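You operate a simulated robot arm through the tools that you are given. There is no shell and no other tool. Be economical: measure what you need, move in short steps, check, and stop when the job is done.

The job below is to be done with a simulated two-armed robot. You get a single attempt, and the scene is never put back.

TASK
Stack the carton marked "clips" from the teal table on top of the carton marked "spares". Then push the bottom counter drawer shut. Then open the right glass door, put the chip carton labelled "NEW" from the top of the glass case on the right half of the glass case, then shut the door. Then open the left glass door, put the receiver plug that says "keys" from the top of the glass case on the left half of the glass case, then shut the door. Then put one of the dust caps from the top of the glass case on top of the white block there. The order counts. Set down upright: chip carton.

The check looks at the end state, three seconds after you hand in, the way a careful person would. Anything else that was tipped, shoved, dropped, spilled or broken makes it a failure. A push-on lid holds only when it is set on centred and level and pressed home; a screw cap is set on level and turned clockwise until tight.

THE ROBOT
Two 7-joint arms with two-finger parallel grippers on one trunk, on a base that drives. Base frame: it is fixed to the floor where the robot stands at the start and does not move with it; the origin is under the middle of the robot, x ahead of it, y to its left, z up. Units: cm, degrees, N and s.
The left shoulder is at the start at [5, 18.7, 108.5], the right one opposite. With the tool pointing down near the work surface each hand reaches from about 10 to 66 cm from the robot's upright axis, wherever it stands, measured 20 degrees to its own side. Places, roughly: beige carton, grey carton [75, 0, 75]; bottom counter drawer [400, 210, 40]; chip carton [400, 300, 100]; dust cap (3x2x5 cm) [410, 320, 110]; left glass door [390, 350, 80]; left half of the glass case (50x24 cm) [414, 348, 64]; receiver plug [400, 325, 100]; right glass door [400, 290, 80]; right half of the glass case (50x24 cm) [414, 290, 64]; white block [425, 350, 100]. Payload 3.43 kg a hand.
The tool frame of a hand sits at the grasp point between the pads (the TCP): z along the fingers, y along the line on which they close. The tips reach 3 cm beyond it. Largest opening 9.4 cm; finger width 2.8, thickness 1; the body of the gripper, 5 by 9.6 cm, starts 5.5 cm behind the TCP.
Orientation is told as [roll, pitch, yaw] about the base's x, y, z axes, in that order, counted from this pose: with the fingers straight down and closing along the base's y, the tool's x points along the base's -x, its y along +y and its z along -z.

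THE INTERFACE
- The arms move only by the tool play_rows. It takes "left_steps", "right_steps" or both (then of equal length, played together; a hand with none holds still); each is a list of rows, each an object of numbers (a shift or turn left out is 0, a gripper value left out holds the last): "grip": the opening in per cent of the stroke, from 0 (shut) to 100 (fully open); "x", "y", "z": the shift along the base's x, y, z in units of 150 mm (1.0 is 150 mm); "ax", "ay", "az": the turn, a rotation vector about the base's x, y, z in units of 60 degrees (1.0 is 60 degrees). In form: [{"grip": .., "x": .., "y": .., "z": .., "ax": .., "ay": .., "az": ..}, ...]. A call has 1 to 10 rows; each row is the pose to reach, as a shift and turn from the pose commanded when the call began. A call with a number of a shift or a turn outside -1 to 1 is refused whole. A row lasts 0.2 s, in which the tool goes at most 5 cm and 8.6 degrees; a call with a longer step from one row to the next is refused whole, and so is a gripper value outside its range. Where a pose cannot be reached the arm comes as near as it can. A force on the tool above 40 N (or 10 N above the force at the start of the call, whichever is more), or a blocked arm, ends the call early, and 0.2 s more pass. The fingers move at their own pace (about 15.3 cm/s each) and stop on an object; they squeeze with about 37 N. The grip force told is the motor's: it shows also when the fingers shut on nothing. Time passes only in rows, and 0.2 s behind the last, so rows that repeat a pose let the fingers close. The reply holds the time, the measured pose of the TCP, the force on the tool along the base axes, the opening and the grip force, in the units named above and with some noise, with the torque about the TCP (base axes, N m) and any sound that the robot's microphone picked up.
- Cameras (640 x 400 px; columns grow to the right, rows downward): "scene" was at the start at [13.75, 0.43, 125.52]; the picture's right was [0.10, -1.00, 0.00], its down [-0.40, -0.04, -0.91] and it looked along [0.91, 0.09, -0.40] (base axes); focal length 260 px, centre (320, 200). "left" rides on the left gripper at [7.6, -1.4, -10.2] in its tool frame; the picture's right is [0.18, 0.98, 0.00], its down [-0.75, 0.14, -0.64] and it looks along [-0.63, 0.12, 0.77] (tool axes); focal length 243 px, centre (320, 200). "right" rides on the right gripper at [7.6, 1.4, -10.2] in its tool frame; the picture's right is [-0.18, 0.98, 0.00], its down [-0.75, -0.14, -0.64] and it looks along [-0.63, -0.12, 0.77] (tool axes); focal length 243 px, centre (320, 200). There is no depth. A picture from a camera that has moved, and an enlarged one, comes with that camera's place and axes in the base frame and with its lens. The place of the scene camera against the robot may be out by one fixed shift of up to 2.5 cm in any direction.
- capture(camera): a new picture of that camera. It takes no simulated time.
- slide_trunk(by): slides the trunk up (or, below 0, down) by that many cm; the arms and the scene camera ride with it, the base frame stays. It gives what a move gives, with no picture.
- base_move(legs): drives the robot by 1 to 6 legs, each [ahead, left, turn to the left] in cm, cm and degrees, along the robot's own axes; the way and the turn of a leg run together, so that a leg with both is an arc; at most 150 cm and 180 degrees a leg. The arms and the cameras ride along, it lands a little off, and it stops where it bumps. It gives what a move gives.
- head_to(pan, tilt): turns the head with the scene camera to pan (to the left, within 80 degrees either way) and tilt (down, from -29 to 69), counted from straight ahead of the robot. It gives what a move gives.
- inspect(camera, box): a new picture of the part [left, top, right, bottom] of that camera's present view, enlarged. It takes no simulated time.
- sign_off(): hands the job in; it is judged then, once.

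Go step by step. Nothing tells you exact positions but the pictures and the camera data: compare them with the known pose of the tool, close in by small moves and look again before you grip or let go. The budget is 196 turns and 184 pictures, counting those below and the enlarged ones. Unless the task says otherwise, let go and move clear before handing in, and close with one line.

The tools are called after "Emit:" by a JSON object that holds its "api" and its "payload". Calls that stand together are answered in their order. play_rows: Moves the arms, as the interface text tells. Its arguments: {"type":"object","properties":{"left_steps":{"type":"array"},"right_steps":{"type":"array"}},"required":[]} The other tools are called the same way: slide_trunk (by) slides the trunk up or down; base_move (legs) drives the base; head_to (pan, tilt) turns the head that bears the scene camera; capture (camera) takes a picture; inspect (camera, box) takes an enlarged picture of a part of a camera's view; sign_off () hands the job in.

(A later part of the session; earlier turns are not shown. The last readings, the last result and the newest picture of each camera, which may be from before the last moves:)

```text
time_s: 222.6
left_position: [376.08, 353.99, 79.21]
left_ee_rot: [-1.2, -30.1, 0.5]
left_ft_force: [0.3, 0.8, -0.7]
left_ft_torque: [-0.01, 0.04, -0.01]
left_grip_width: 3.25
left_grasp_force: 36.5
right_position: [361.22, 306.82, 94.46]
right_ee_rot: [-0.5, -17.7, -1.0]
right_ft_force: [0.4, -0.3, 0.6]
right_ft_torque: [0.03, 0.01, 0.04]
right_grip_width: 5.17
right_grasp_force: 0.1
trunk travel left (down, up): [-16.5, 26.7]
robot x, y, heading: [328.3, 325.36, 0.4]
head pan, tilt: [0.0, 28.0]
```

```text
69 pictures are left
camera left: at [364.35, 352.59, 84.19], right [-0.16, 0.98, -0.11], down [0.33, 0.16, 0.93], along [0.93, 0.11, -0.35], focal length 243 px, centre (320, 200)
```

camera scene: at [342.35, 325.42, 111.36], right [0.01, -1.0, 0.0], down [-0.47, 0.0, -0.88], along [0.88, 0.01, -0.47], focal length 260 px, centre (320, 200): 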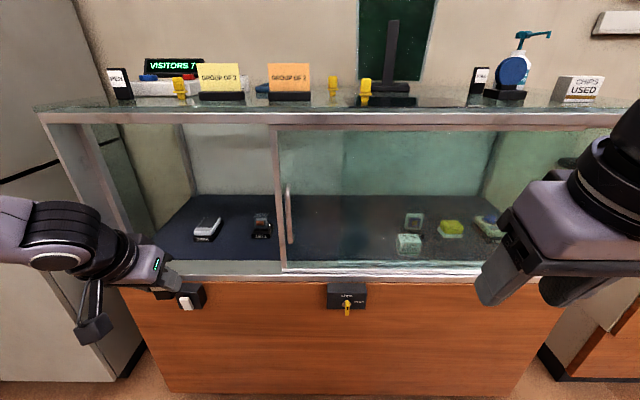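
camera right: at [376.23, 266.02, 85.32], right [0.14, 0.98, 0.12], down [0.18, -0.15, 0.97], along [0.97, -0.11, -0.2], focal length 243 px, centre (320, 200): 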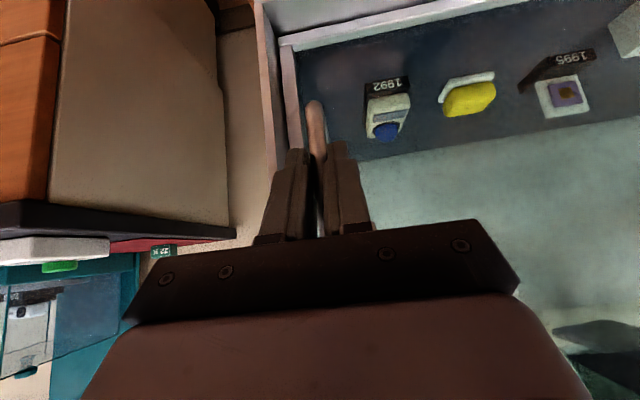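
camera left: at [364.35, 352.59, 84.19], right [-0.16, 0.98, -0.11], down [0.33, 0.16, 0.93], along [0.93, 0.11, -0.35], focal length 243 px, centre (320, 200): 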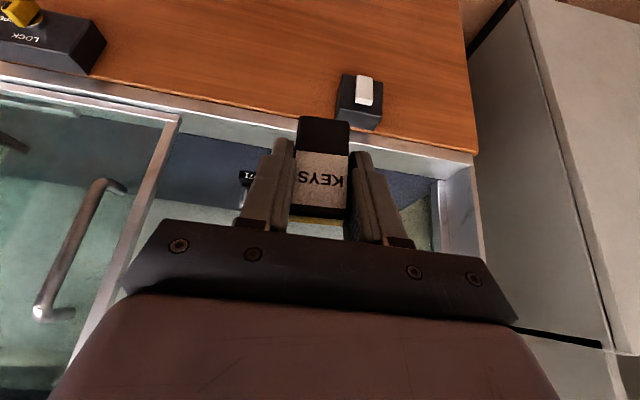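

The gap between "1971" and "2005" is centred at y≈352. I lower a bit and drive forward into the opening.

Emit:
{"api": "play_rows", "payload": {"left_steps": [{"z": -0.17, "y": -0.06}, {"z": -0.33, "y": -0.12}, {"z": -0.33, "y": -0.12}]}}

Emit:
{"api": "base_move", "payload": {"legs": [[18, 0, -0.5]]}}

Emit:
{"api": "capture", "payload": {"camera": "left"}}

Emit:
{"api": "capture", "payload": {"camera": "scene"}}

```text
time_s: 223.4
left_position: [376.08, 352.06, 74.31]
left_ee_rot: [-1.3, -30.1, 0.6]
left_ft_force: [-0.1, -0.5, -1.0]
left_ft_torque: [0.04, 0.01, 0.01]
left_grip_width: 3.26
left_grasp_force: 37.0
right_position: [361.31, 306.82, 94.43]
right_ee_rot: [-0.4, -17.8, -1.0]
right_ft_force: [0.6, -0.5, 0.2]
right_ft_torque: [0.01, -0.01, -0.01]
right_grip_width: 5.22
right_grasp_force: 0.1
trunk travel left (down, up): [-16.5, 26.7]
robot x, y, heading: [328.76, 325.55, 0.7]
head pan, tilt: [0.0, 28.0]
```

```text
time_s: 224.9
left_position: [394.05, 351.71, 74.34]
left_ee_rot: [-1.2, -30.0, 0.1]
left_ft_force: [-0.3, 0.1, 0.2]
left_ft_torque: [0.0, 0.03, -0.01]
left_grip_width: 3.24
left_grasp_force: 37.1
right_position: [378.7, 306.54, 94.51]
right_ee_rot: [-0.3, -17.8, -1.6]
right_ft_force: [0.7, -0.6, 0.0]
right_ft_torque: [-0.02, -0.01, -0.02]
right_grip_width: 5.18
right_grasp_force: 0.1
trunk travel left (down, up): [-16.5, 26.7]
robot x, y, heading: [346.55, 325.76, -0.2]
head pan, tilt: [0.0, 28.0]
```

```text
68 pictures are left
camera left: at [382.38, 350.44, 79.35], right [-0.15, 0.98, -0.11], down [0.33, 0.16, 0.93], along [0.93, 0.1, -0.35], focal length 243 px, centre (320, 200)
```

left: 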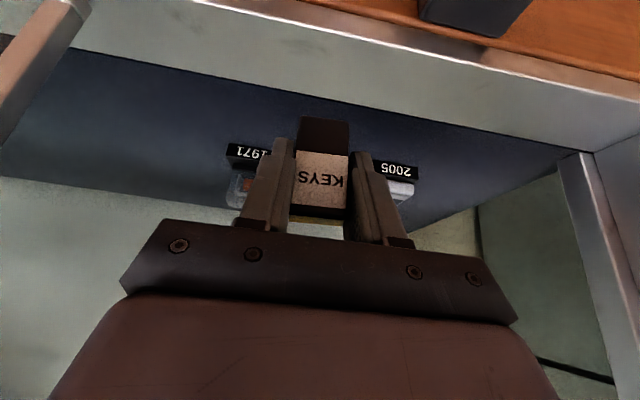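

```text
67 pictures are left
camera scene: at [360.07, 325.34, 111.36], right [0.0, -1.0, 0.0], down [-0.47, 0.0, -0.88], along [0.88, 0.0, -0.47], focal length 260 px, centre (320, 200)
```

scene: 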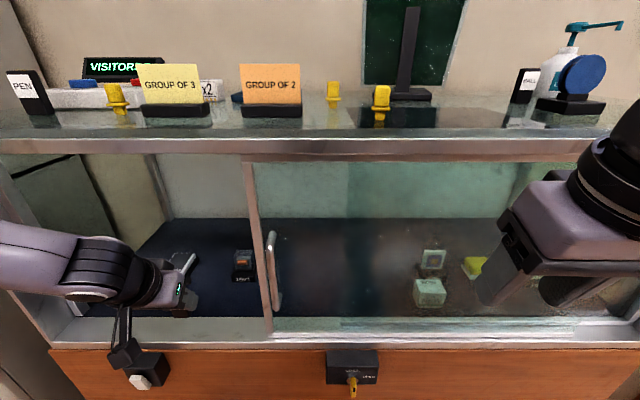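

I drive 6 cm further, then advance the hand to the spot.

Emit:
{"api": "base_move", "payload": {"legs": [[6, 0, 0]]}}

Emit:
{"api": "play_rows", "payload": {"left_steps": [{"x": 0.2, "y": 0.06}, {"x": 0.4, "y": 0.08}, {"x": 0.43, "y": 0.08}, {"x": 0.43, "y": 0.08, "z": -0.15}, {"x": 0.43, "y": 0.08, "z": -0.25}, {"x": 0.43, "y": 0.08, "z": -0.25}]}}

Emit:
{"api": "capture", "payload": {"camera": "left"}}

Emit:
{"api": "capture", "payload": {"camera": "scene"}}

```text
time_s: 225.8
left_position: [400.23, 351.68, 74.29]
left_ee_rot: [-1.3, -30.1, 0.0]
left_ft_force: [0.3, 1.0, 0.8]
left_ft_torque: [0.0, 0.04, 0.01]
left_grip_width: 3.26
left_grasp_force: 36.6
right_position: [384.96, 306.48, 94.32]
right_ee_rot: [-0.3, -17.7, -1.5]
right_ft_force: [-0.2, -0.4, -0.1]
right_ft_torque: [-0.03, -0.02, 0.02]
right_grip_width: 5.17
right_grasp_force: 0.0
trunk travel left (down, up): [-16.5, 26.7]
robot x, y, heading: [352.23, 326.04, 0.2]
head pan, tilt: [0.0, 28.0]
```

```text
time_s: 227.2
left_position: [406.63, 353.01, 70.54]
left_ee_rot: [-1.3, -30.1, 0.0]
left_ft_force: [0.5, -0.6, -0.6]
left_ft_torque: [-0.01, 0.01, -0.04]
left_grip_width: 3.25
left_grasp_force: 37.0
right_position: [384.82, 306.52, 94.46]
right_ee_rot: [-0.4, -17.8, -1.7]
right_ft_force: [-0.5, 0.6, -0.4]
right_ft_torque: [0.0, 0.01, 0.0]
right_grip_width: 5.16
right_grasp_force: 0.0
trunk travel left (down, up): [-16.5, 26.7]
robot x, y, heading: [352.67, 325.97, 0.3]
head pan, tilt: [0.0, 28.0]
```

```text
66 pictures are left
camera left: at [394.93, 351.73, 75.59], right [-0.15, 0.98, -0.11], down [0.33, 0.16, 0.93], along [0.93, 0.1, -0.35], focal length 243 px, centre (320, 200)
```

left: 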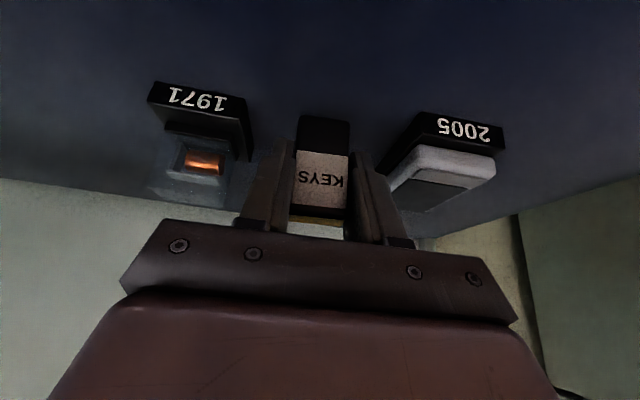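

```text
65 pictures are left
camera scene: at [366.13, 325.33, 111.36], right [0.0, -1.0, 0.0], down [-0.47, 0.0, -0.88], along [0.88, 0.0, -0.47], focal length 260 px, centre (320, 200)
```

scene: 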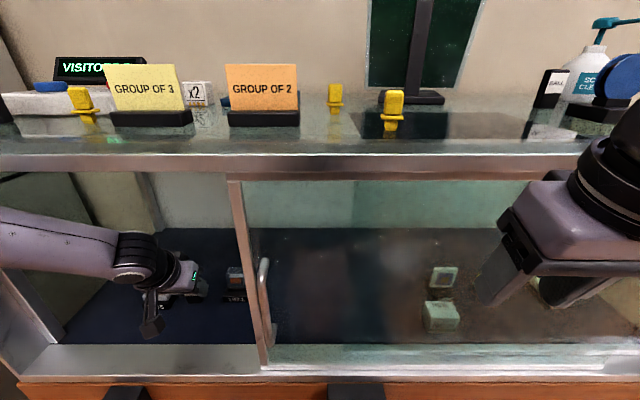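

Centred between the exhibits. I lower the plug to the floor by feel.

Emit:
{"api": "play_rows", "payload": {"left_steps": [{"z": -0.08}, {"z": -0.11}, {"z": -0.13}, {"z": -0.145}]}}

```text
time_s: 228.2
left_position: [406.63, 352.91, 68.5]
left_ee_rot: [-1.3, -30.3, -0.1]
left_ft_force: [-1.6, -0.4, 7.8]
left_ft_torque: [0.09, 0.09, 0.03]
left_grip_width: 3.26
left_grasp_force: 37.2
right_position: [384.74, 306.52, 94.49]
right_ee_rot: [-0.4, -17.8, -1.5]
right_ft_force: [-0.3, -0.3, 0.0]
right_ft_torque: [-0.03, 0.03, -0.01]
right_grip_width: 5.17
right_grasp_force: 0.1
trunk travel left (down, up): [-16.5, 26.7]
robot x, y, heading: [352.5, 325.45, 0.0]
head pan, tilt: [0.0, 28.0]
```

Contact. I open slightly and withdraw along the finger direction.

Emit:
{"api": "play_rows", "payload": {"left_steps": [{"grip": 50}, {"grip": 56}, {"grip": 56}, {"x": -0.07, "z": 0.12}, {"x": -0.14, "z": 0.24}, {"x": -0.25, "z": 0.35}, {"x": -0.45, "z": 0.38}, {"x": -0.7, "z": 0.38}, {"x": -0.95, "z": 0.38}]}}

Emit:
{"api": "capture", "payload": {"camera": "left"}}

```text
time_s: 230.2
left_position: [392.48, 352.84, 74.19]
left_ee_rot: [-1.3, -30.2, 0.2]
left_ft_force: [0.1, -0.8, -0.2]
left_ft_torque: [0.03, 0.01, 0.0]
left_grip_width: 5.25
left_grasp_force: 0.1
right_position: [384.78, 306.49, 94.43]
right_ee_rot: [-0.4, -17.8, -1.6]
right_ft_force: [0.6, 0.4, 0.0]
right_ft_torque: [0.0, 0.0, -0.01]
right_grip_width: 5.17
right_grasp_force: 0.0
trunk travel left (down, up): [-16.5, 26.7]
robot x, y, heading: [352.09, 325.86, 0.1]
head pan, tilt: [0.0, 28.0]
```

```text
64 pictures are left
camera left: at [380.69, 351.58, 79.24], right [-0.15, 0.98, -0.11], down [0.33, 0.16, 0.93], along [0.93, 0.1, -0.35], focal length 243 px, centre (320, 200)
```

left: 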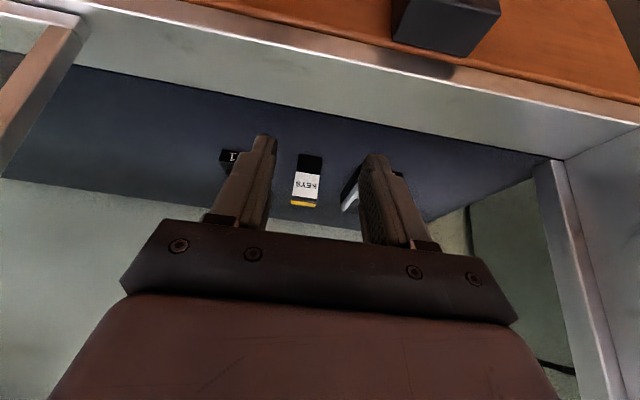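

The KEYS plug stands upright between the exhibits. Now I back out and line up with the left door's handle at y≈333.

Emit:
{"api": "play_rows", "payload": {"left_steps": [{"x": -0.3, "z": 0.05}, {"x": -0.6, "z": 0.2, "ay": -0.06}, {"x": -0.8, "z": 0.4, "ay": -0.12}, {"x": -0.8, "z": 0.54, "ay": -0.18}]}}

Emit:
{"api": "base_move", "payload": {"legs": [[0, -19.5, 0]]}}

Emit:
{"api": "capture", "payload": {"camera": "left"}}

```text
refused: row 2 steps farther than a row can; nothing moved
```

```text
time_s: 232.6
left_position: [392.45, 333.54, 74.23]
left_ee_rot: [-0.9, -30.2, 0.3]
left_ft_force: [-5.4, 37.3, 11.9]
left_ft_torque: [-0.59, -0.22, 0.25]
left_grip_width: 3.12
left_grasp_force: 0.1
right_position: [384.68, 287.05, 94.52]
right_ee_rot: [-0.5, -17.9, -1.7]
right_ft_force: [-0.4, 0.2, 0.6]
right_ft_torque: [0.03, 0.0, -0.02]
right_grip_width: 5.16
right_grasp_force: 0.1
trunk travel left (down, up): [-16.5, 26.7]
robot x, y, heading: [352.36, 306.15, 0.0]
head pan, tilt: [0.0, 28.0]
```

```text
63 pictures are left
camera left: at [380.73, 332.23, 79.18], right [-0.16, 0.98, -0.1], down [0.33, 0.15, 0.93], along [0.93, 0.11, -0.35], focal length 243 px, centre (320, 200)
```

left: 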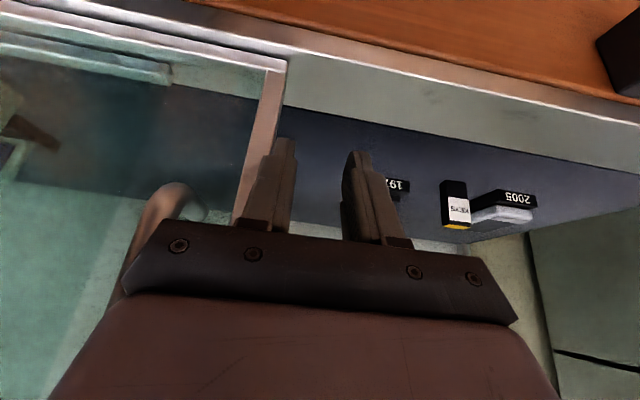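

The refused row meant the base shift pushed the hand against the door's edge and slid it a bit further open; nothing else was touched. I relieve the pressure first by moving left.

Emit:
{"api": "base_move", "payload": {"legs": [[0, 5, 0]]}}

Emit:
{"api": "play_rows", "payload": {"left_steps": [{"x": -0.25, "z": 0.05}, {"x": -0.5, "z": 0.1, "ay": -0.06}, {"x": -0.7, "z": 0.2, "ay": -0.12}, {"x": -0.8, "z": 0.35, "ay": -0.18}, {"x": -0.8, "z": 0.54, "ay": -0.18}]}}

Emit:
{"api": "capture", "payload": {"camera": "left"}}

Emit:
{"api": "capture", "payload": {"camera": "scene"}}

```text
time_s: 233.7
left_position: [392.49, 338.44, 74.18]
left_ee_rot: [-0.6, -30.1, 0.3]
left_ft_force: [0.6, -0.1, 0.2]
left_ft_torque: [-0.04, -0.02, 0.05]
left_grip_width: 5.26
left_grasp_force: 0.0
right_position: [384.82, 291.73, 94.46]
right_ee_rot: [-0.5, -17.8, -1.6]
right_ft_force: [0.8, 0.4, -0.9]
right_ft_torque: [-0.01, 0.0, -0.05]
right_grip_width: 5.16
right_grasp_force: 0.1
trunk travel left (down, up): [-16.5, 26.7]
robot x, y, heading: [352.36, 311.14, -0.0]
head pan, tilt: [0.0, 28.0]
```

```text
time_s: 234.9
left_position: [391.18, 340.37, 83.97]
left_ee_rot: [-0.7, -40.9, 0.3]
left_ft_force: [-0.6, 0.2, -0.2]
left_ft_torque: [-0.03, -0.02, -0.04]
left_grip_width: 5.26
left_grasp_force: 0.1
left hand out of reach, approached as far as the arm can: row 2, 3, 4, 5
right_position: [384.83, 291.75, 94.52]
right_ee_rot: [-0.3, -17.8, -1.5]
right_ft_force: [0.2, 0.8, 0.4]
right_ft_torque: [0.0, 0.0, 0.02]
right_grip_width: 5.2
right_grasp_force: 0.1
trunk travel left (down, up): [-16.5, 26.7]
robot x, y, heading: [352.34, 311.05, 0.1]
head pan, tilt: [0.0, 28.0]
```

```text
62 pictures are left
camera left: at [378.7, 338.97, 86.6], right [-0.14, 0.98, -0.13], down [0.15, 0.15, 0.98], along [0.98, 0.11, -0.17], focal length 243 px, centre (320, 200)
```

left: 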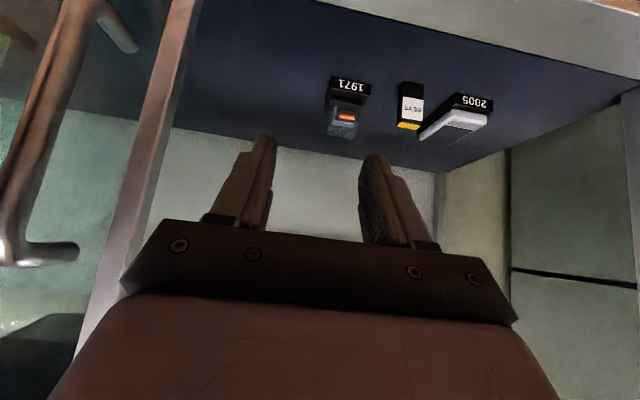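

```text
61 pictures are left
camera scene: at [366.06, 310.6, 111.36], right [0.0, -1.0, 0.0], down [-0.47, 0.0, -0.88], along [0.88, 0.0, -0.47], focal length 260 px, centre (320, 200)
```

scene: 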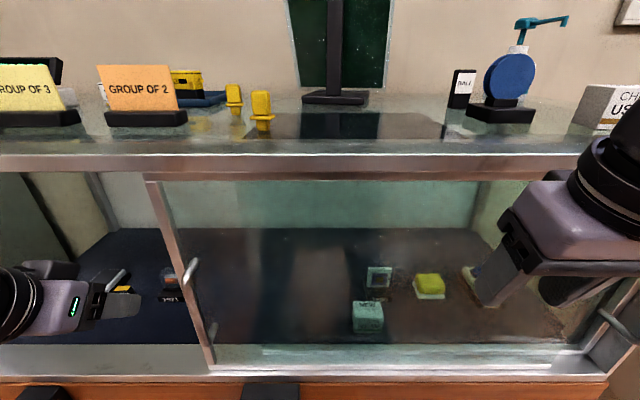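

I back the base off so the hand clears the opening, then line up with the bar (y≈328.5).

Emit:
{"api": "base_move", "payload": {"legs": [[-11, 0, 0], [0, -12, 0]]}}

Emit:
{"api": "capture", "payload": {"camera": "left"}}

```text
time_s: 237.4
left_position: [380.32, 328.43, 83.89]
left_ee_rot: [-0.6, -40.8, 0.3]
left_ft_force: [-0.8, 0.4, -1.2]
left_ft_torque: [0.0, 0.01, 0.02]
left_grip_width: 5.23
left_grasp_force: 0.1
right_position: [373.86, 279.79, 94.41]
right_ee_rot: [-0.4, -17.8, -1.7]
right_ft_force: [0.0, 0.5, 0.1]
right_ft_torque: [-0.01, -0.02, -0.02]
right_grip_width: 5.15
right_grasp_force: 0.1
trunk travel left (down, up): [-16.5, 26.7]
robot x, y, heading: [341.64, 299.28, -0.2]
head pan, tilt: [0.0, 28.0]
```

```text
60 pictures are left
camera left: at [367.84, 327.05, 86.55], right [-0.14, 0.98, -0.13], down [0.15, 0.15, 0.98], along [0.98, 0.11, -0.17], focal length 243 px, centre (320, 200)
```

left: 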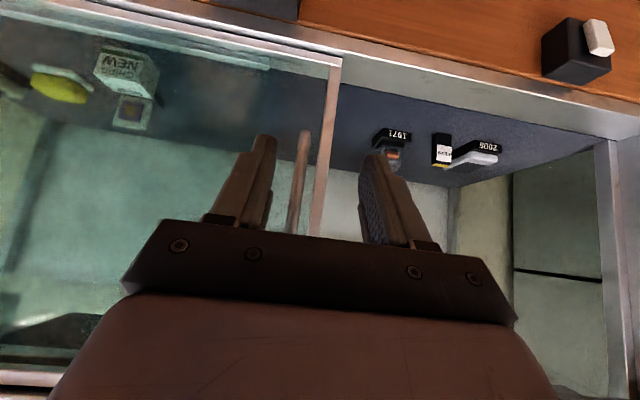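

The bar lies between the fingers. I shift 0.9 cm right, advance and close.

Emit:
{"api": "play_rows", "payload": {"left_steps": [{"y": -0.06, "z": -0.08}, {"x": 0.25, "y": -0.06, "z": -0.08}, {"x": 0.5, "y": -0.06, "z": -0.08}, {"x": 0.65, "y": -0.06, "z": -0.08}, {"x": 0.65, "y": -0.06, "z": -0.08}, {"x": 0.65, "y": -0.06, "z": -0.08, "grip": 0}, {"x": 0.65, "y": -0.06, "z": -0.08, "grip": 0}, {"x": 0.65, "y": -0.06, "z": -0.08, "grip": 0}]}}

Emit:
{"api": "capture", "payload": {"camera": "left"}}

```text
time_s: 239.2
left_position: [390.0, 327.73, 82.47]
left_ee_rot: [-0.7, -40.9, 0.2]
left_ft_force: [0.9, -2.0, -0.4]
left_ft_torque: [0.06, 0.2, -0.04]
left_grip_width: 1.61
left_grasp_force: 44.9
right_position: [373.89, 279.79, 94.45]
right_ee_rot: [-0.2, -17.8, -1.6]
right_ft_force: [0.2, 0.1, -0.2]
right_ft_torque: [-0.02, 0.02, -0.01]
right_grip_width: 5.19
right_grasp_force: 0.0
trunk travel left (down, up): [-16.5, 26.7]
robot x, y, heading: [341.52, 299.19, -0.2]
head pan, tilt: [0.0, 28.0]
```

```text
59 pictures are left
camera left: at [377.55, 326.21, 85.24], right [-0.14, 0.98, -0.13], down [0.15, 0.15, 0.98], along [0.98, 0.11, -0.17], focal length 243 px, centre (320, 200)
```

left: 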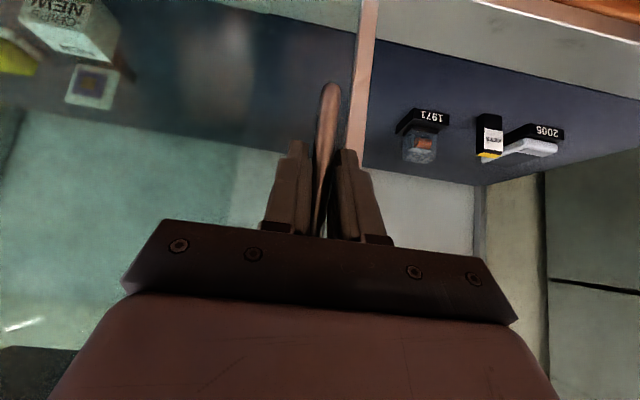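

I have the bar. I drive left to slide the door shut.

Emit:
{"api": "base_move", "payload": {"legs": [[0, 23, 0]]}}

Emit:
{"api": "base_move", "payload": {"legs": [[0, 20, 0]]}}

Emit:
{"api": "capture", "payload": {"camera": "left"}}

```text
time_s: 241.8
left_position: [389.91, 350.36, 82.46]
left_ee_rot: [-0.7, -40.9, 0.5]
left_ft_force: [14.0, 1.0, 1.1]
left_ft_torque: [-0.02, -0.29, -0.01]
left_grip_width: 1.58
left_grasp_force: 45.0
right_position: [373.96, 302.49, 94.49]
right_ee_rot: [-0.3, -17.6, -1.4]
right_ft_force: [-0.8, 0.8, -0.5]
right_ft_torque: [0.01, -0.01, -0.02]
right_grip_width: 5.15
right_grasp_force: 0.0
trunk travel left (down, up): [-16.5, 26.7]
robot x, y, heading: [341.36, 321.65, -0.1]
head pan, tilt: [0.0, 28.0]
```

```text
time_s: 244.2
left_position: [390.03, 370.59, 82.42]
left_ee_rot: [-0.5, -41.0, 0.5]
left_ft_force: [9.4, 0.8, -3.9]
left_ft_torque: [0.01, -0.19, 0.05]
left_grip_width: 1.59
left_grasp_force: 44.9
right_position: [373.96, 322.67, 94.39]
right_ee_rot: [-0.4, -17.6, -1.4]
right_ft_force: [-0.5, -0.5, -0.8]
right_ft_torque: [0.02, 0.0, 0.0]
right_grip_width: 5.16
right_grasp_force: 0.1
trunk travel left (down, up): [-16.5, 26.7]
robot x, y, heading: [341.36, 341.86, 0.2]
head pan, tilt: [0.0, 28.0]
```

```text
58 pictures are left
camera left: at [377.54, 369.12, 85.22], right [-0.14, 0.98, -0.13], down [0.15, 0.15, 0.98], along [0.98, 0.12, -0.17], focal length 243 px, centre (320, 200)
```

left: 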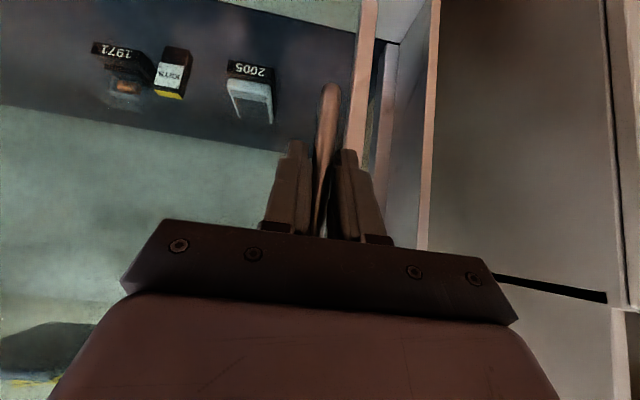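

Nearly shut, about 4 cm left. I finish with the arm until it meets the stop.

Emit:
{"api": "play_rows", "payload": {"left_steps": [{"y": 0.06}, {"y": 0.12}, {"y": 0.18}, {"y": 0.24}, {"y": 0.29}, {"y": 0.34}, {"y": 0.38}]}}

Emit:
{"api": "capture", "payload": {"camera": "left"}}

```text
time_s: 245.6
left_position: [390.16, 374.3, 82.4]
left_ee_rot: [-1.6, -41.0, -0.4]
left_ft_force: [7.6, -6.1, -5.5]
left_ft_torque: [-0.07, -0.3, -0.04]
left_grip_width: 1.57
left_grasp_force: 44.9
right_position: [373.94, 322.57, 94.4]
right_ee_rot: [-0.3, -17.8, -1.6]
right_ft_force: [1.2, 0.8, -1.2]
right_ft_torque: [0.01, 0.01, -0.01]
right_grip_width: 5.15
right_grasp_force: 0.1
trunk travel left (down, up): [-16.5, 26.7]
robot x, y, heading: [341.46, 341.86, 0.2]
head pan, tilt: [0.0, 28.0]
stopped in row 6 (left hand): the force on the tool passed its limit at 46 N (the readings are from after the stop); the commanded pose is now the measured one
```

```text
57 pictures are left
camera left: at [377.5, 373.32, 85.22], right [-0.11, 0.98, -0.14], down [0.15, 0.16, 0.98], along [0.98, 0.09, -0.17], focal length 243 px, centre (320, 200)
```

left: 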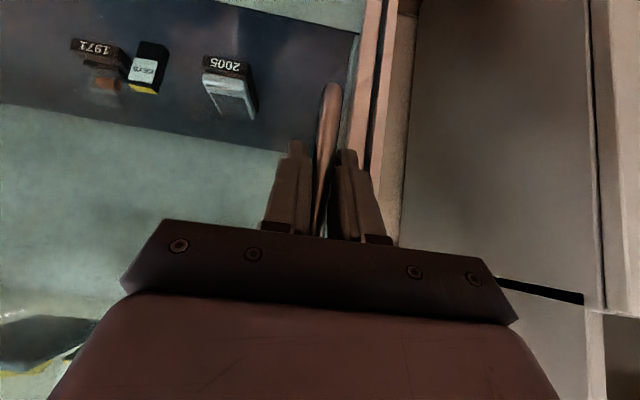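

The door is against its stop. I release and back straight off with the base, then raise the trunk for the dust cap.

Emit:
{"api": "play_rows", "payload": {"left_steps": [{"grip": 60}, {"grip": 60}, {"grip": 60}]}}

Emit:
{"api": "base_move", "payload": {"legs": [[-24, 0, 0]]}}

Emit:
{"api": "slide_trunk", "payload": {"by": 25}}

Emit:
{"api": "play_rows", "payload": {"left_steps": [{"z": 0.25, "ay": 0.09}, {"z": 0.5, "ay": 0.18}, {"z": 0.75, "ay": 0.18}, {"z": 0.85, "ay": 0.18}]}}

Emit:
{"api": "capture", "payload": {"camera": "scene"}}

```text
time_s: 246.4
left_position: [389.86, 374.61, 82.67]
left_ee_rot: [-1.5, -41.0, -0.2]
left_ft_force: [-6.8, -0.4, 3.5]
left_ft_torque: [0.15, -0.02, 0.25]
left_grip_width: 5.64
left_grasp_force: 0.5
right_position: [373.79, 322.52, 94.5]
right_ee_rot: [-0.3, -17.8, -1.5]
right_ft_force: [0.2, 0.2, 0.0]
right_ft_torque: [-0.02, 0.0, 0.04]
right_grip_width: 5.18
right_grasp_force: 0.1
trunk travel left (down, up): [-16.5, 26.7]
robot x, y, heading: [341.83, 341.87, 0.0]
head pan, tilt: [0.0, 28.0]
```

```text
time_s: 248.1
left_position: [365.78, 374.8, 82.55]
left_ee_rot: [-1.5, -41.1, 0.2]
left_ft_force: [0.1, 0.2, -0.3]
left_ft_torque: [0.0, 0.0, 0.0]
left_grip_width: 5.64
left_grasp_force: 0.1
right_position: [350.13, 322.66, 94.49]
right_ee_rot: [-0.4, -17.7, -1.3]
right_ft_force: [0.0, 0.5, -0.5]
right_ft_torque: [0.0, 0.05, 0.02]
right_grip_width: 5.15
right_grasp_force: 0.0
trunk travel left (down, up): [-16.5, 26.7]
robot x, y, heading: [317.76, 341.58, 0.2]
head pan, tilt: [0.0, 28.0]
```

```text
time_s: 250.7
left_position: [365.89, 374.78, 107.57]
left_ee_rot: [-1.4, -41.0, 0.1]
left_ft_force: [1.0, -0.3, 0.0]
left_ft_torque: [0.04, 0.04, 0.02]
left_grip_width: 5.64
left_grasp_force: 0.0
right_position: [350.11, 322.68, 119.51]
right_ee_rot: [-0.4, -17.8, -1.1]
right_ft_force: [1.0, 0.6, 0.1]
right_ft_torque: [-0.03, 0.01, 0.02]
right_grip_width: 5.17
right_grasp_force: 0.0
trunk travel left (down, up): [-41.5, 1.7]
robot x, y, heading: [317.63, 341.77, 0.5]
head pan, tilt: [0.0, 28.0]
```

```text
time_s: 251.7
left_position: [365.96, 374.68, 120.2]
left_ee_rot: [-1.4, -30.1, 0.1]
left_ft_force: [0.9, -0.5, -0.8]
left_ft_torque: [0.01, 0.01, -0.04]
left_grip_width: 5.64
left_grasp_force: 0.1
right_position: [350.16, 322.65, 119.54]
right_ee_rot: [-0.4, -17.8, -1.1]
right_ft_force: [0.2, -0.2, 0.0]
right_ft_torque: [0.02, 0.0, 0.0]
right_grip_width: 5.17
right_grasp_force: 0.0
trunk travel left (down, up): [-41.5, 1.7]
robot x, y, heading: [317.66, 341.95, 0.3]
head pan, tilt: [0.0, 28.0]
```

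```text
56 pictures are left
camera scene: at [331.33, 341.42, 136.36], right [0.01, -1.0, 0.0], down [-0.47, 0.0, -0.88], along [0.88, 0.01, -0.47], focal length 260 px, centre (320, 200)
```

scene: 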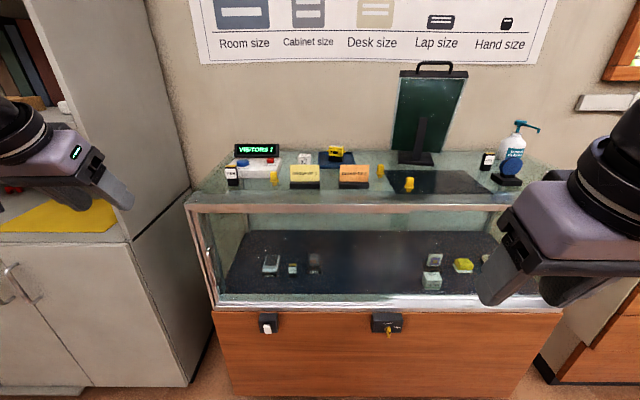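

Emit:
{"api": "inspect", "payload": {"camera": "scene", "box": [190, 130, 450, 300]}}

Emit:
{"api": "inspect", "payload": {"camera": "scene", "box": [260, 140, 430, 200]}}

```text
2.35 times, centred on (320, 215) of scene
camera zoom: at [331.33, 341.42, 136.36], right [0.01, -1.0, 0.0], down [-0.47, 0.0, -0.88], along [0.88, 0.01, -0.47], focal length 611 px, centre (320, 165)
```

zoom: 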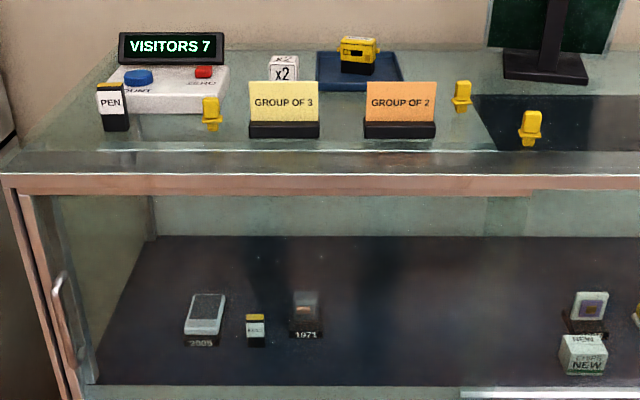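

```text
3.76 times, centred on (345, 170) of scene
camera zoom: at [331.33, 341.42, 136.36], right [0.01, -1.0, 0.0], down [-0.47, 0.0, -0.88], along [0.88, 0.01, -0.47], focal length 977 px, centre (226, 313)
```

zoom: 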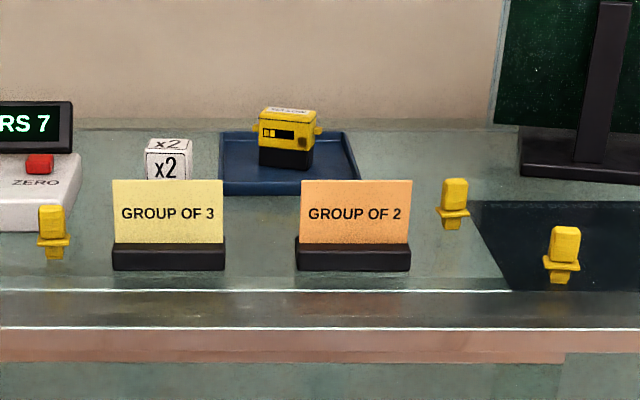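

Both doors are shut and everything inside is upright. For the cap, I choose the free one that stood in front of KEYS, and drive so the left hand comes over it.

Emit:
{"api": "base_move", "payload": {"legs": [[0, -48, 0], [33, 0, 0]]}}

Emit:
{"api": "capture", "payload": {"camera": "left"}}

Emit:
{"api": "capture", "payload": {"camera": "scene"}}

```text
time_s: 258.3
left_position: [399.49, 327.1, 120.04]
left_ee_rot: [-1.4, -30.2, 0.3]
left_ft_force: [-0.3, -0.3, 0.2]
left_ft_torque: [-0.02, 0.01, -0.02]
left_grip_width: 5.61
left_grasp_force: 0.1
right_position: [383.9, 274.95, 119.47]
right_ee_rot: [-0.3, -17.7, -0.8]
right_ft_force: [0.2, -0.2, 0.5]
right_ft_torque: [0.02, 0.0, -0.05]
right_grip_width: 5.18
right_grasp_force: 0.0
trunk travel left (down, up): [-41.5, 1.7]
robot x, y, heading: [351.22, 294.13, 0.9]
head pan, tilt: [0.0, 28.0]
```

```text
53 pictures are left
camera left: at [387.71, 325.79, 125.2], right [-0.15, 0.98, -0.11], down [0.33, 0.16, 0.93], along [0.93, 0.1, -0.35], focal length 243 px, centre (320, 200)
```

left: 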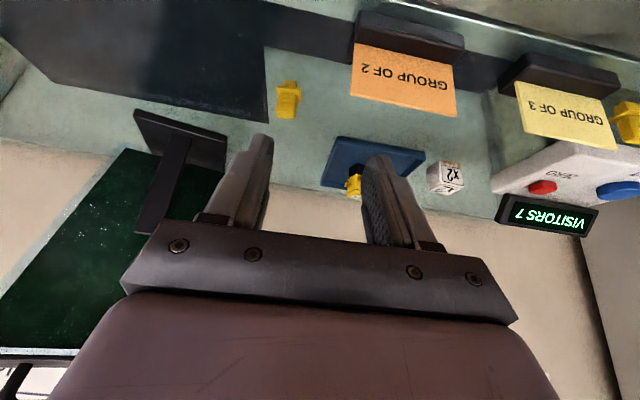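

```text
52 pictures are left
camera scene: at [364.99, 293.62, 136.35], right [0.01, -1.0, 0.0], down [-0.47, 0.0, -0.88], along [0.88, 0.01, -0.47], focal length 260 px, centre (320, 200)
```

scene: 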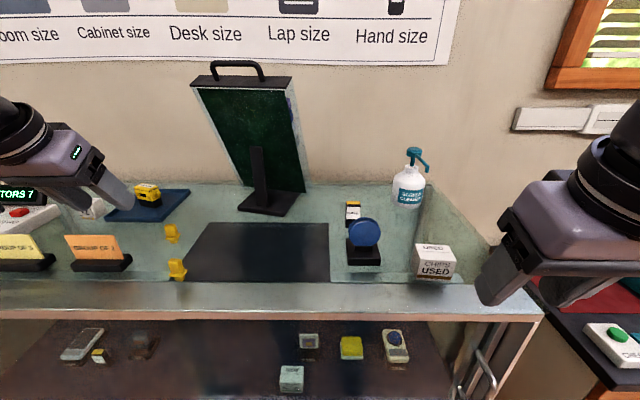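

Emit:
{"api": "inspect", "payload": {"camera": "left", "box": [240, 60, 480, 210]}}

```text
2.67 times, centred on (360, 135) of left
camera zoom: at [387.71, 325.79, 125.2], right [-0.15, 0.98, -0.11], down [0.33, 0.16, 0.93], along [0.93, 0.1, -0.35], focal length 647 px, centre (213, 373)
```

zoom: 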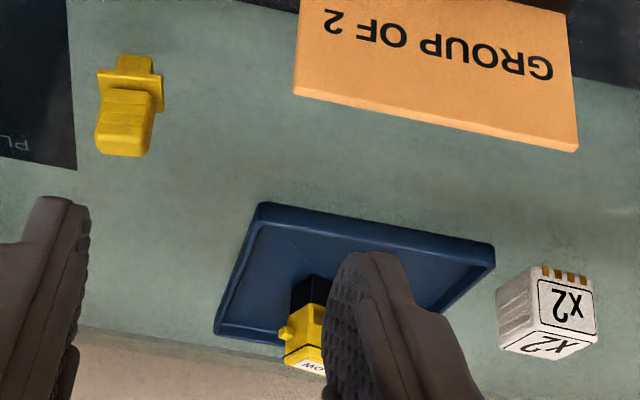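

The cap stands at [407.9, 323.4], top z≈109.7, and the white "x2" block at [418.3, 347.7], top z≈108.6. I move above the cap with a narrow opening.

Emit:
{"api": "play_rows", "payload": {"left_steps": [{"x": 0.25, "y": -0.12, "grip": 50}, {"x": 0.493, "y": -0.247}, {"x": 0.493, "y": -0.247, "z": -0.25}, {"x": 0.493, "y": -0.247, "z": -0.35}, {"x": 0.493, "y": -0.247, "z": -0.35}]}}

Emit:
{"api": "capture", "payload": {"camera": "left"}}

```text
time_s: 259.5
left_position: [406.87, 323.33, 114.89]
left_ee_rot: [-1.4, -30.2, 0.5]
left_ft_force: [-0.5, -0.7, 0.1]
left_ft_torque: [-0.02, -0.02, 0.0]
left_grip_width: 4.71
left_grasp_force: 0.2
right_position: [383.89, 274.96, 119.52]
right_ee_rot: [-0.4, -17.8, -0.9]
right_ft_force: [-0.3, -0.1, 0.3]
right_ft_torque: [0.0, -0.01, 0.0]
right_grip_width: 5.16
right_grasp_force: 0.0
trunk travel left (down, up): [-41.5, 1.7]
robot x, y, heading: [351.26, 293.55, 0.5]
head pan, tilt: [0.0, 28.0]
```

```text
50 pictures are left
camera left: at [395.08, 322.12, 119.88], right [-0.15, 0.98, -0.11], down [0.33, 0.16, 0.93], along [0.93, 0.1, -0.35], focal length 243 px, centre (320, 200)
```

left: 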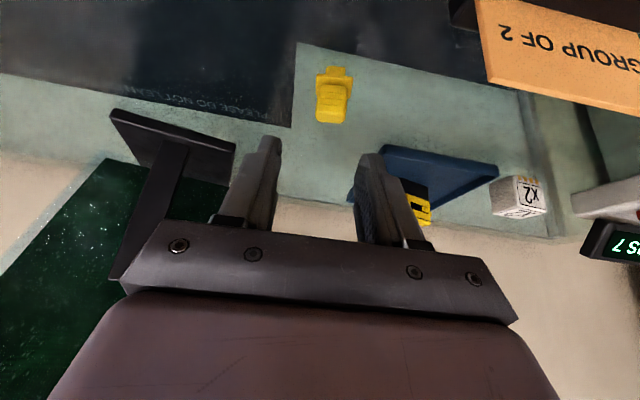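

Aligned. I descend and close on the cap's body.

Emit:
{"api": "play_rows", "payload": {"left_steps": [{"y": 0.01, "z": -0.2}, {"y": 0.01, "z": -0.325}, {"y": 0.01, "z": -0.325}, {"y": 0.01, "z": -0.325, "grip": 0}, {"y": 0.01, "z": -0.325, "grip": 0}, {"y": 0.01, "z": -0.325, "grip": 0}]}}

Emit:
{"api": "inspect", "payload": {"camera": "left", "box": [230, 90, 410, 240]}}

```text
time_s: 260.9
left_position: [406.67, 323.36, 110.1]
left_ee_rot: [-1.5, -30.2, 0.3]
left_ft_force: [-0.7, 0.0, 2.8]
left_ft_torque: [-0.01, 0.03, 0.0]
left_grip_width: 1.38
left_grasp_force: 36.4
right_position: [383.78, 274.87, 119.56]
right_ee_rot: [-0.2, -17.7, -1.0]
right_ft_force: [0.3, -0.1, -0.2]
right_ft_torque: [-0.02, 0.02, 0.0]
right_grip_width: 5.2
right_grasp_force: 0.1
trunk travel left (down, up): [-41.5, 1.7]
robot x, y, heading: [351.38, 293.71, 0.5]
head pan, tilt: [0.0, 28.0]
```

```text
2.67 times, centred on (320, 165) of left
camera zoom: at [394.95, 322.15, 115.03], right [-0.15, 0.98, -0.11], down [0.33, 0.16, 0.93], along [0.93, 0.1, -0.35], focal length 647 px, centre (320, 293)
```

zoom: 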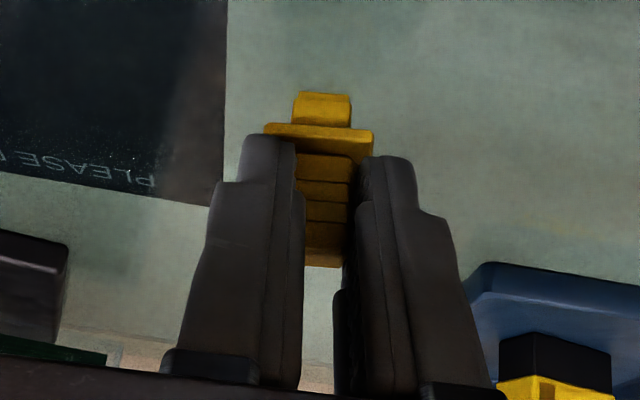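

The cap is held. I lift it and drive left and forward toward the white block.

Emit:
{"api": "play_rows", "payload": {"left_steps": [{"z": 0.1}, {"z": 0.35}, {"z": 0.65}, {"z": 0.8}]}}

Emit:
{"api": "base_move", "payload": {"legs": [[0, 24, 0], [5.5, 0, -0.4]]}}

Emit:
{"api": "capture", "payload": {"camera": "left"}}

Emit:
{"api": "capture", "payload": {"camera": "scene"}}

```text
time_s: 261.9
left_position: [406.69, 323.58, 122.23]
left_ee_rot: [-1.4, -30.1, 0.3]
left_ft_force: [0.0, 0.7, -1.4]
left_ft_torque: [0.01, 0.0, 0.0]
left_grip_width: 1.75
left_grasp_force: 37.5
right_position: [383.9, 274.98, 119.5]
right_ee_rot: [-0.4, -17.7, -0.9]
right_ft_force: [0.5, -0.8, 0.2]
right_ft_torque: [-0.02, 0.03, 0.03]
right_grip_width: 5.19
right_grasp_force: 0.1
trunk travel left (down, up): [-41.5, 1.7]
robot x, y, heading: [351.43, 294.13, 0.9]
head pan, tilt: [0.0, 28.0]
```

```text
time_s: 265.1
left_position: [412.43, 347.27, 122.12]
left_ee_rot: [-1.5, -30.1, 0.1]
left_ft_force: [0.4, -0.4, 0.0]
left_ft_torque: [0.0, 0.03, 0.03]
left_grip_width: 1.71
left_grasp_force: 37.4
right_position: [389.06, 298.87, 119.45]
right_ee_rot: [-0.4, -17.6, -1.1]
right_ft_force: [0.8, 0.5, -0.4]
right_ft_torque: [0.0, 0.03, -0.03]
right_grip_width: 5.16
right_grasp_force: 0.1
trunk travel left (down, up): [-41.5, 1.7]
robot x, y, heading: [356.6, 318.0, 0.5]
head pan, tilt: [0.0, 28.0]
```

```text
48 pictures are left
camera left: at [400.58, 346.06, 127.17], right [-0.15, 0.98, -0.11], down [0.33, 0.16, 0.93], along [0.93, 0.1, -0.35], focal length 243 px, centre (320, 200)
```

left: 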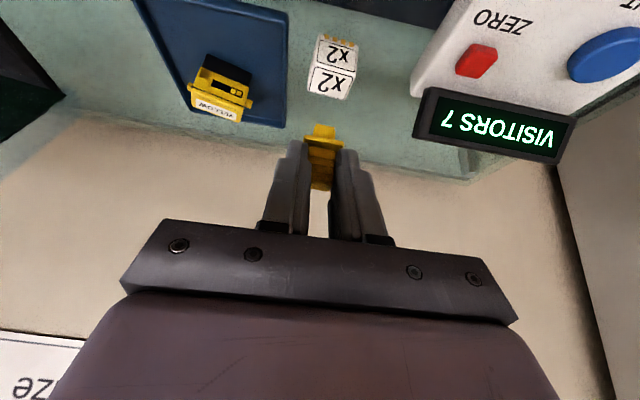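

```text
47 pictures are left
camera scene: at [370.32, 317.63, 136.34], right [0.0, -1.0, 0.0], down [-0.47, 0.0, -0.88], along [0.88, 0.0, -0.47], focal length 260 px, centre (320, 200)
```

scene: 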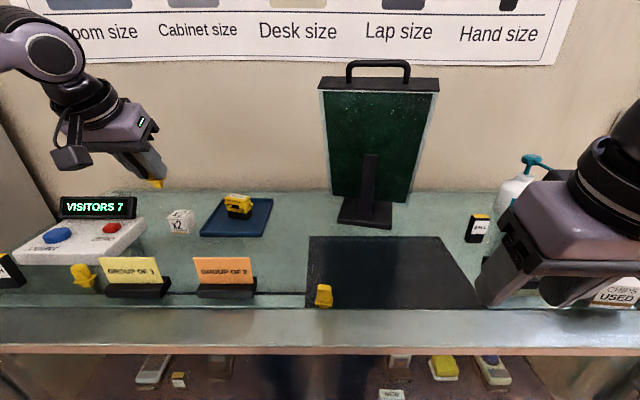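

Emit:
{"api": "inspect", "payload": {"camera": "left", "box": [240, 20, 400, 240]}}

Emit:
{"api": "inspect", "payload": {"camera": "scene", "box": [80, 110, 240, 250]}}

```text
1.82 times, centred on (320, 130) of left
camera zoom: at [400.58, 346.06, 127.17], right [-0.15, 0.98, -0.11], down [0.33, 0.16, 0.93], along [0.93, 0.1, -0.35], focal length 441 px, centre (320, 327)
```

zoom: 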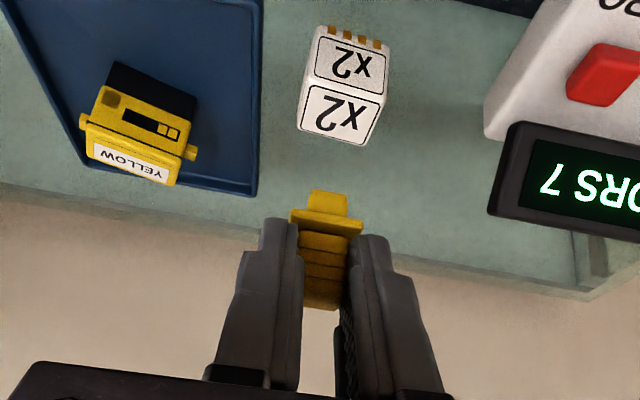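

```text
2.86 times, centred on (160, 180) of scene
camera zoom: at [370.32, 317.63, 136.34], right [0.0, -1.0, 0.0], down [-0.47, 0.0, -0.88], along [0.88, 0.0, -0.47], focal length 742 px, centre (777, 257)
```

zoom: 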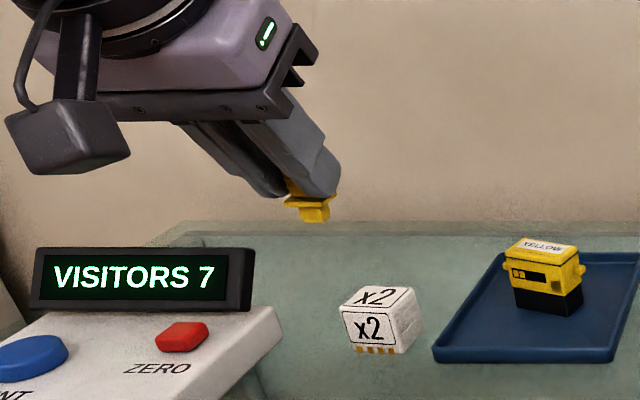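

The cap hangs upright in the grip. I move over the block centre and lower to just above it.

Emit:
{"api": "play_rows", "payload": {"left_steps": [{"x": 0.16}, {"x": 0.313}, {"x": 0.313, "z": -0.2}, {"x": 0.313, "z": -0.38}, {"x": 0.313, "z": -0.46}, {"x": 0.313, "z": -0.46}]}}

Emit:
{"api": "inspect", "payload": {"camera": "left", "box": [220, 60, 420, 240]}}

Emit:
{"api": "inspect", "payload": {"camera": "scene", "box": [110, 150, 250, 250]}}

```text
time_s: 266.5
left_position: [416.89, 347.32, 115.26]
left_ee_rot: [-1.4, -30.1, -0.1]
left_ft_force: [-0.1, 0.2, -0.8]
left_ft_torque: [0.0, 0.0, 0.0]
left_grip_width: 1.72
left_grasp_force: 37.2
right_position: [389.06, 298.94, 119.51]
right_ee_rot: [-0.4, -17.8, -1.2]
right_ft_force: [1.1, 0.3, -0.6]
right_ft_torque: [0.0, 0.02, 0.01]
right_grip_width: 5.15
right_grasp_force: 0.2
trunk travel left (down, up): [-41.5, 1.7]
robot x, y, heading: [356.67, 318.07, 0.4]
head pan, tilt: [0.0, 28.0]
```

```text
2.22 times, centred on (320, 150) of left
camera zoom: at [405.17, 346.06, 120.34], right [-0.15, 0.98, -0.11], down [0.33, 0.16, 0.93], along [0.93, 0.1, -0.35], focal length 539 px, centre (320, 311)
```

zoom: 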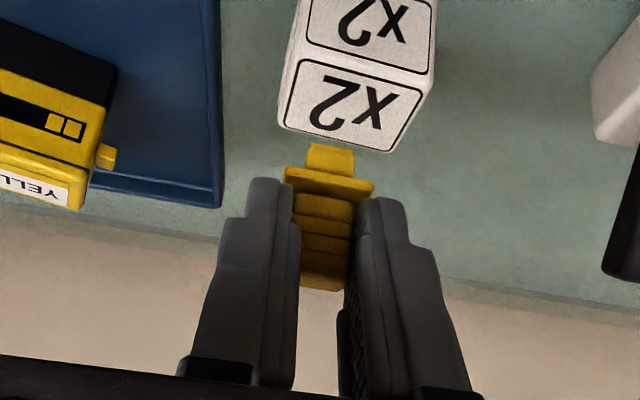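

```text
4.00 times, centred on (180, 200) of scene
camera zoom: at [370.2, 317.62, 136.36], right [0.0, -1.0, 0.0], down [-0.47, 0.0, -0.88], along [0.88, 0.0, -0.47], focal length 1038 px, centre (880, 200)
```

zoom: 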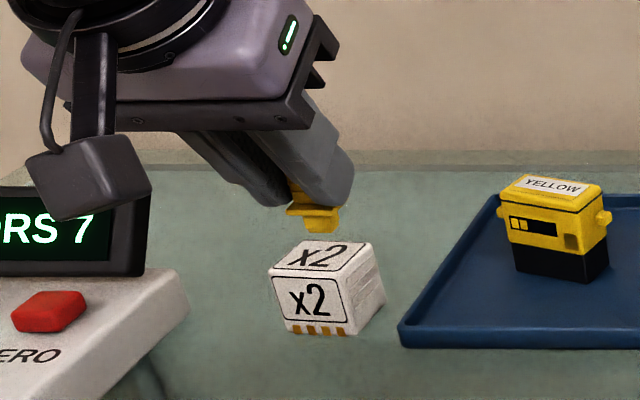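

The cap is slightly behind and to the right of the block's centre. I correct that and lower by feel.

Emit:
{"api": "play_rows", "payload": {"left_steps": [{"x": -0.045, "y": 0.025}, {"x": -0.045, "y": 0.025, "z": -0.05}, {"x": -0.045, "y": 0.025, "z": -0.08}, {"x": -0.045, "y": 0.025, "z": -0.095}, {"x": -0.045, "y": 0.025, "z": -0.095}]}}

Emit:
{"api": "inspect", "payload": {"camera": "left", "box": [220, 60, 420, 240]}}

Emit:
{"api": "inspect", "payload": {"camera": "scene", "box": [130, 170, 230, 240]}}

```text
time_s: 267.7
left_position: [416.31, 347.57, 114.05]
left_ee_rot: [-1.3, -30.4, 0.1]
left_ft_force: [0.8, 0.0, 6.1]
left_ft_torque: [0.05, -0.14, 0.04]
left_grip_width: 1.7
left_grasp_force: 37.2
right_position: [388.95, 298.8, 119.45]
right_ee_rot: [-0.2, -17.8, -1.3]
right_ft_force: [-0.7, -0.4, 0.5]
right_ft_torque: [0.04, 0.02, -0.02]
right_grip_width: 5.18
right_grasp_force: 0.0
trunk travel left (down, up): [-41.5, 1.7]
robot x, y, heading: [356.42, 318.16, 0.3]
head pan, tilt: [0.0, 28.0]
```

```text
2.22 times, centred on (320, 150) of left
camera zoom: at [404.43, 346.41, 119.0], right [-0.15, 0.98, -0.11], down [0.33, 0.16, 0.93], along [0.93, 0.1, -0.34], focal length 539 px, centre (320, 311)
```

zoom: 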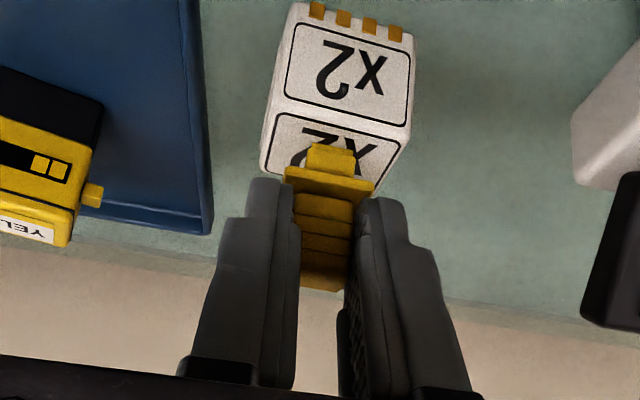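

```text
5.71 times, centred on (180, 205) of scene
camera zoom: at [370.16, 317.61, 136.37], right [0.0, -1.0, 0.0], down [-0.47, 0.0, -0.88], along [0.88, 0.0, -0.47], focal length 1484 px, centre (1120, 171)
```

zoom: 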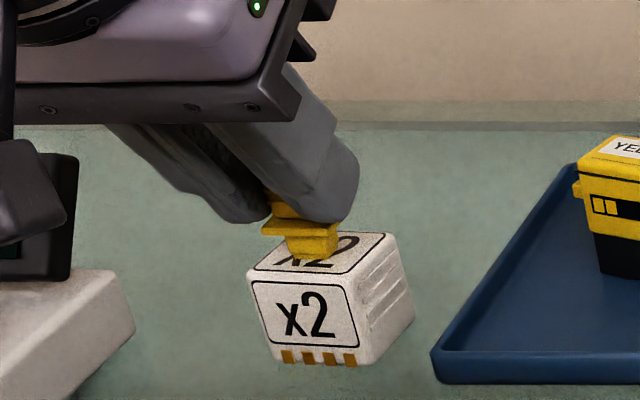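

The cap rests on the block, roughly centred. I ease off, open gently and withdraw along the fingers.

Emit:
{"api": "play_rows", "payload": {"left_steps": [{"z": 0.008}, {"z": 0.008, "grip": 30}, {"z": 0.008, "grip": 45}, {"z": 0.008, "grip": 45}, {"x": -0.06, "z": 0.12}, {"x": -0.12, "z": 0.22}, {"x": -0.2, "z": 0.36}, {"x": -0.2, "z": 0.5}]}}

Emit:
{"api": "inspect", "payload": {"camera": "scene", "box": [130, 170, 230, 240]}}

Emit:
{"api": "capture", "payload": {"camera": "left"}}

```text
time_s: 269.5
left_position: [413.29, 347.6, 121.3]
left_ee_rot: [-1.5, -30.2, 0.0]
left_ft_force: [-0.2, 0.1, -0.1]
left_ft_torque: [-0.02, -0.03, -0.05]
left_grip_width: 4.25
left_grasp_force: 0.0
right_position: [388.96, 298.85, 119.47]
right_ee_rot: [-0.3, -17.8, -1.3]
right_ft_force: [0.1, 0.7, 0.6]
right_ft_torque: [0.01, 0.03, 0.0]
right_grip_width: 5.19
right_grasp_force: 0.0
trunk travel left (down, up): [-41.5, 1.7]
robot x, y, heading: [356.3, 317.88, 0.3]
head pan, tilt: [0.0, 28.0]
```

```text
5.71 times, centred on (180, 205) of scene
camera zoom: at [370.21, 317.61, 136.36], right [0.0, -1.0, 0.0], down [-0.47, 0.0, -0.88], along [0.88, 0.0, -0.47], focal length 1484 px, centre (1120, 171)
```

zoom: 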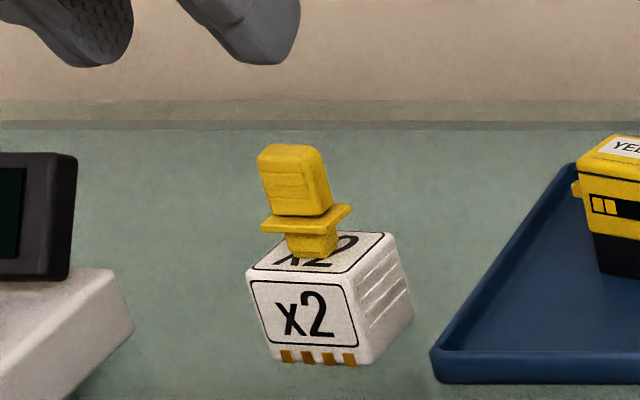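

```text
39 pictures are left
camera left: at [401.48, 346.37, 126.34], right [-0.15, 0.98, -0.11], down [0.33, 0.16, 0.93], along [0.93, 0.1, -0.35], focal length 243 px, centre (320, 200)
```

left: 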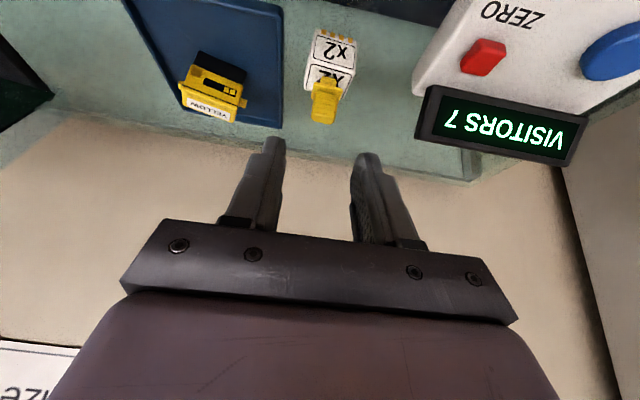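

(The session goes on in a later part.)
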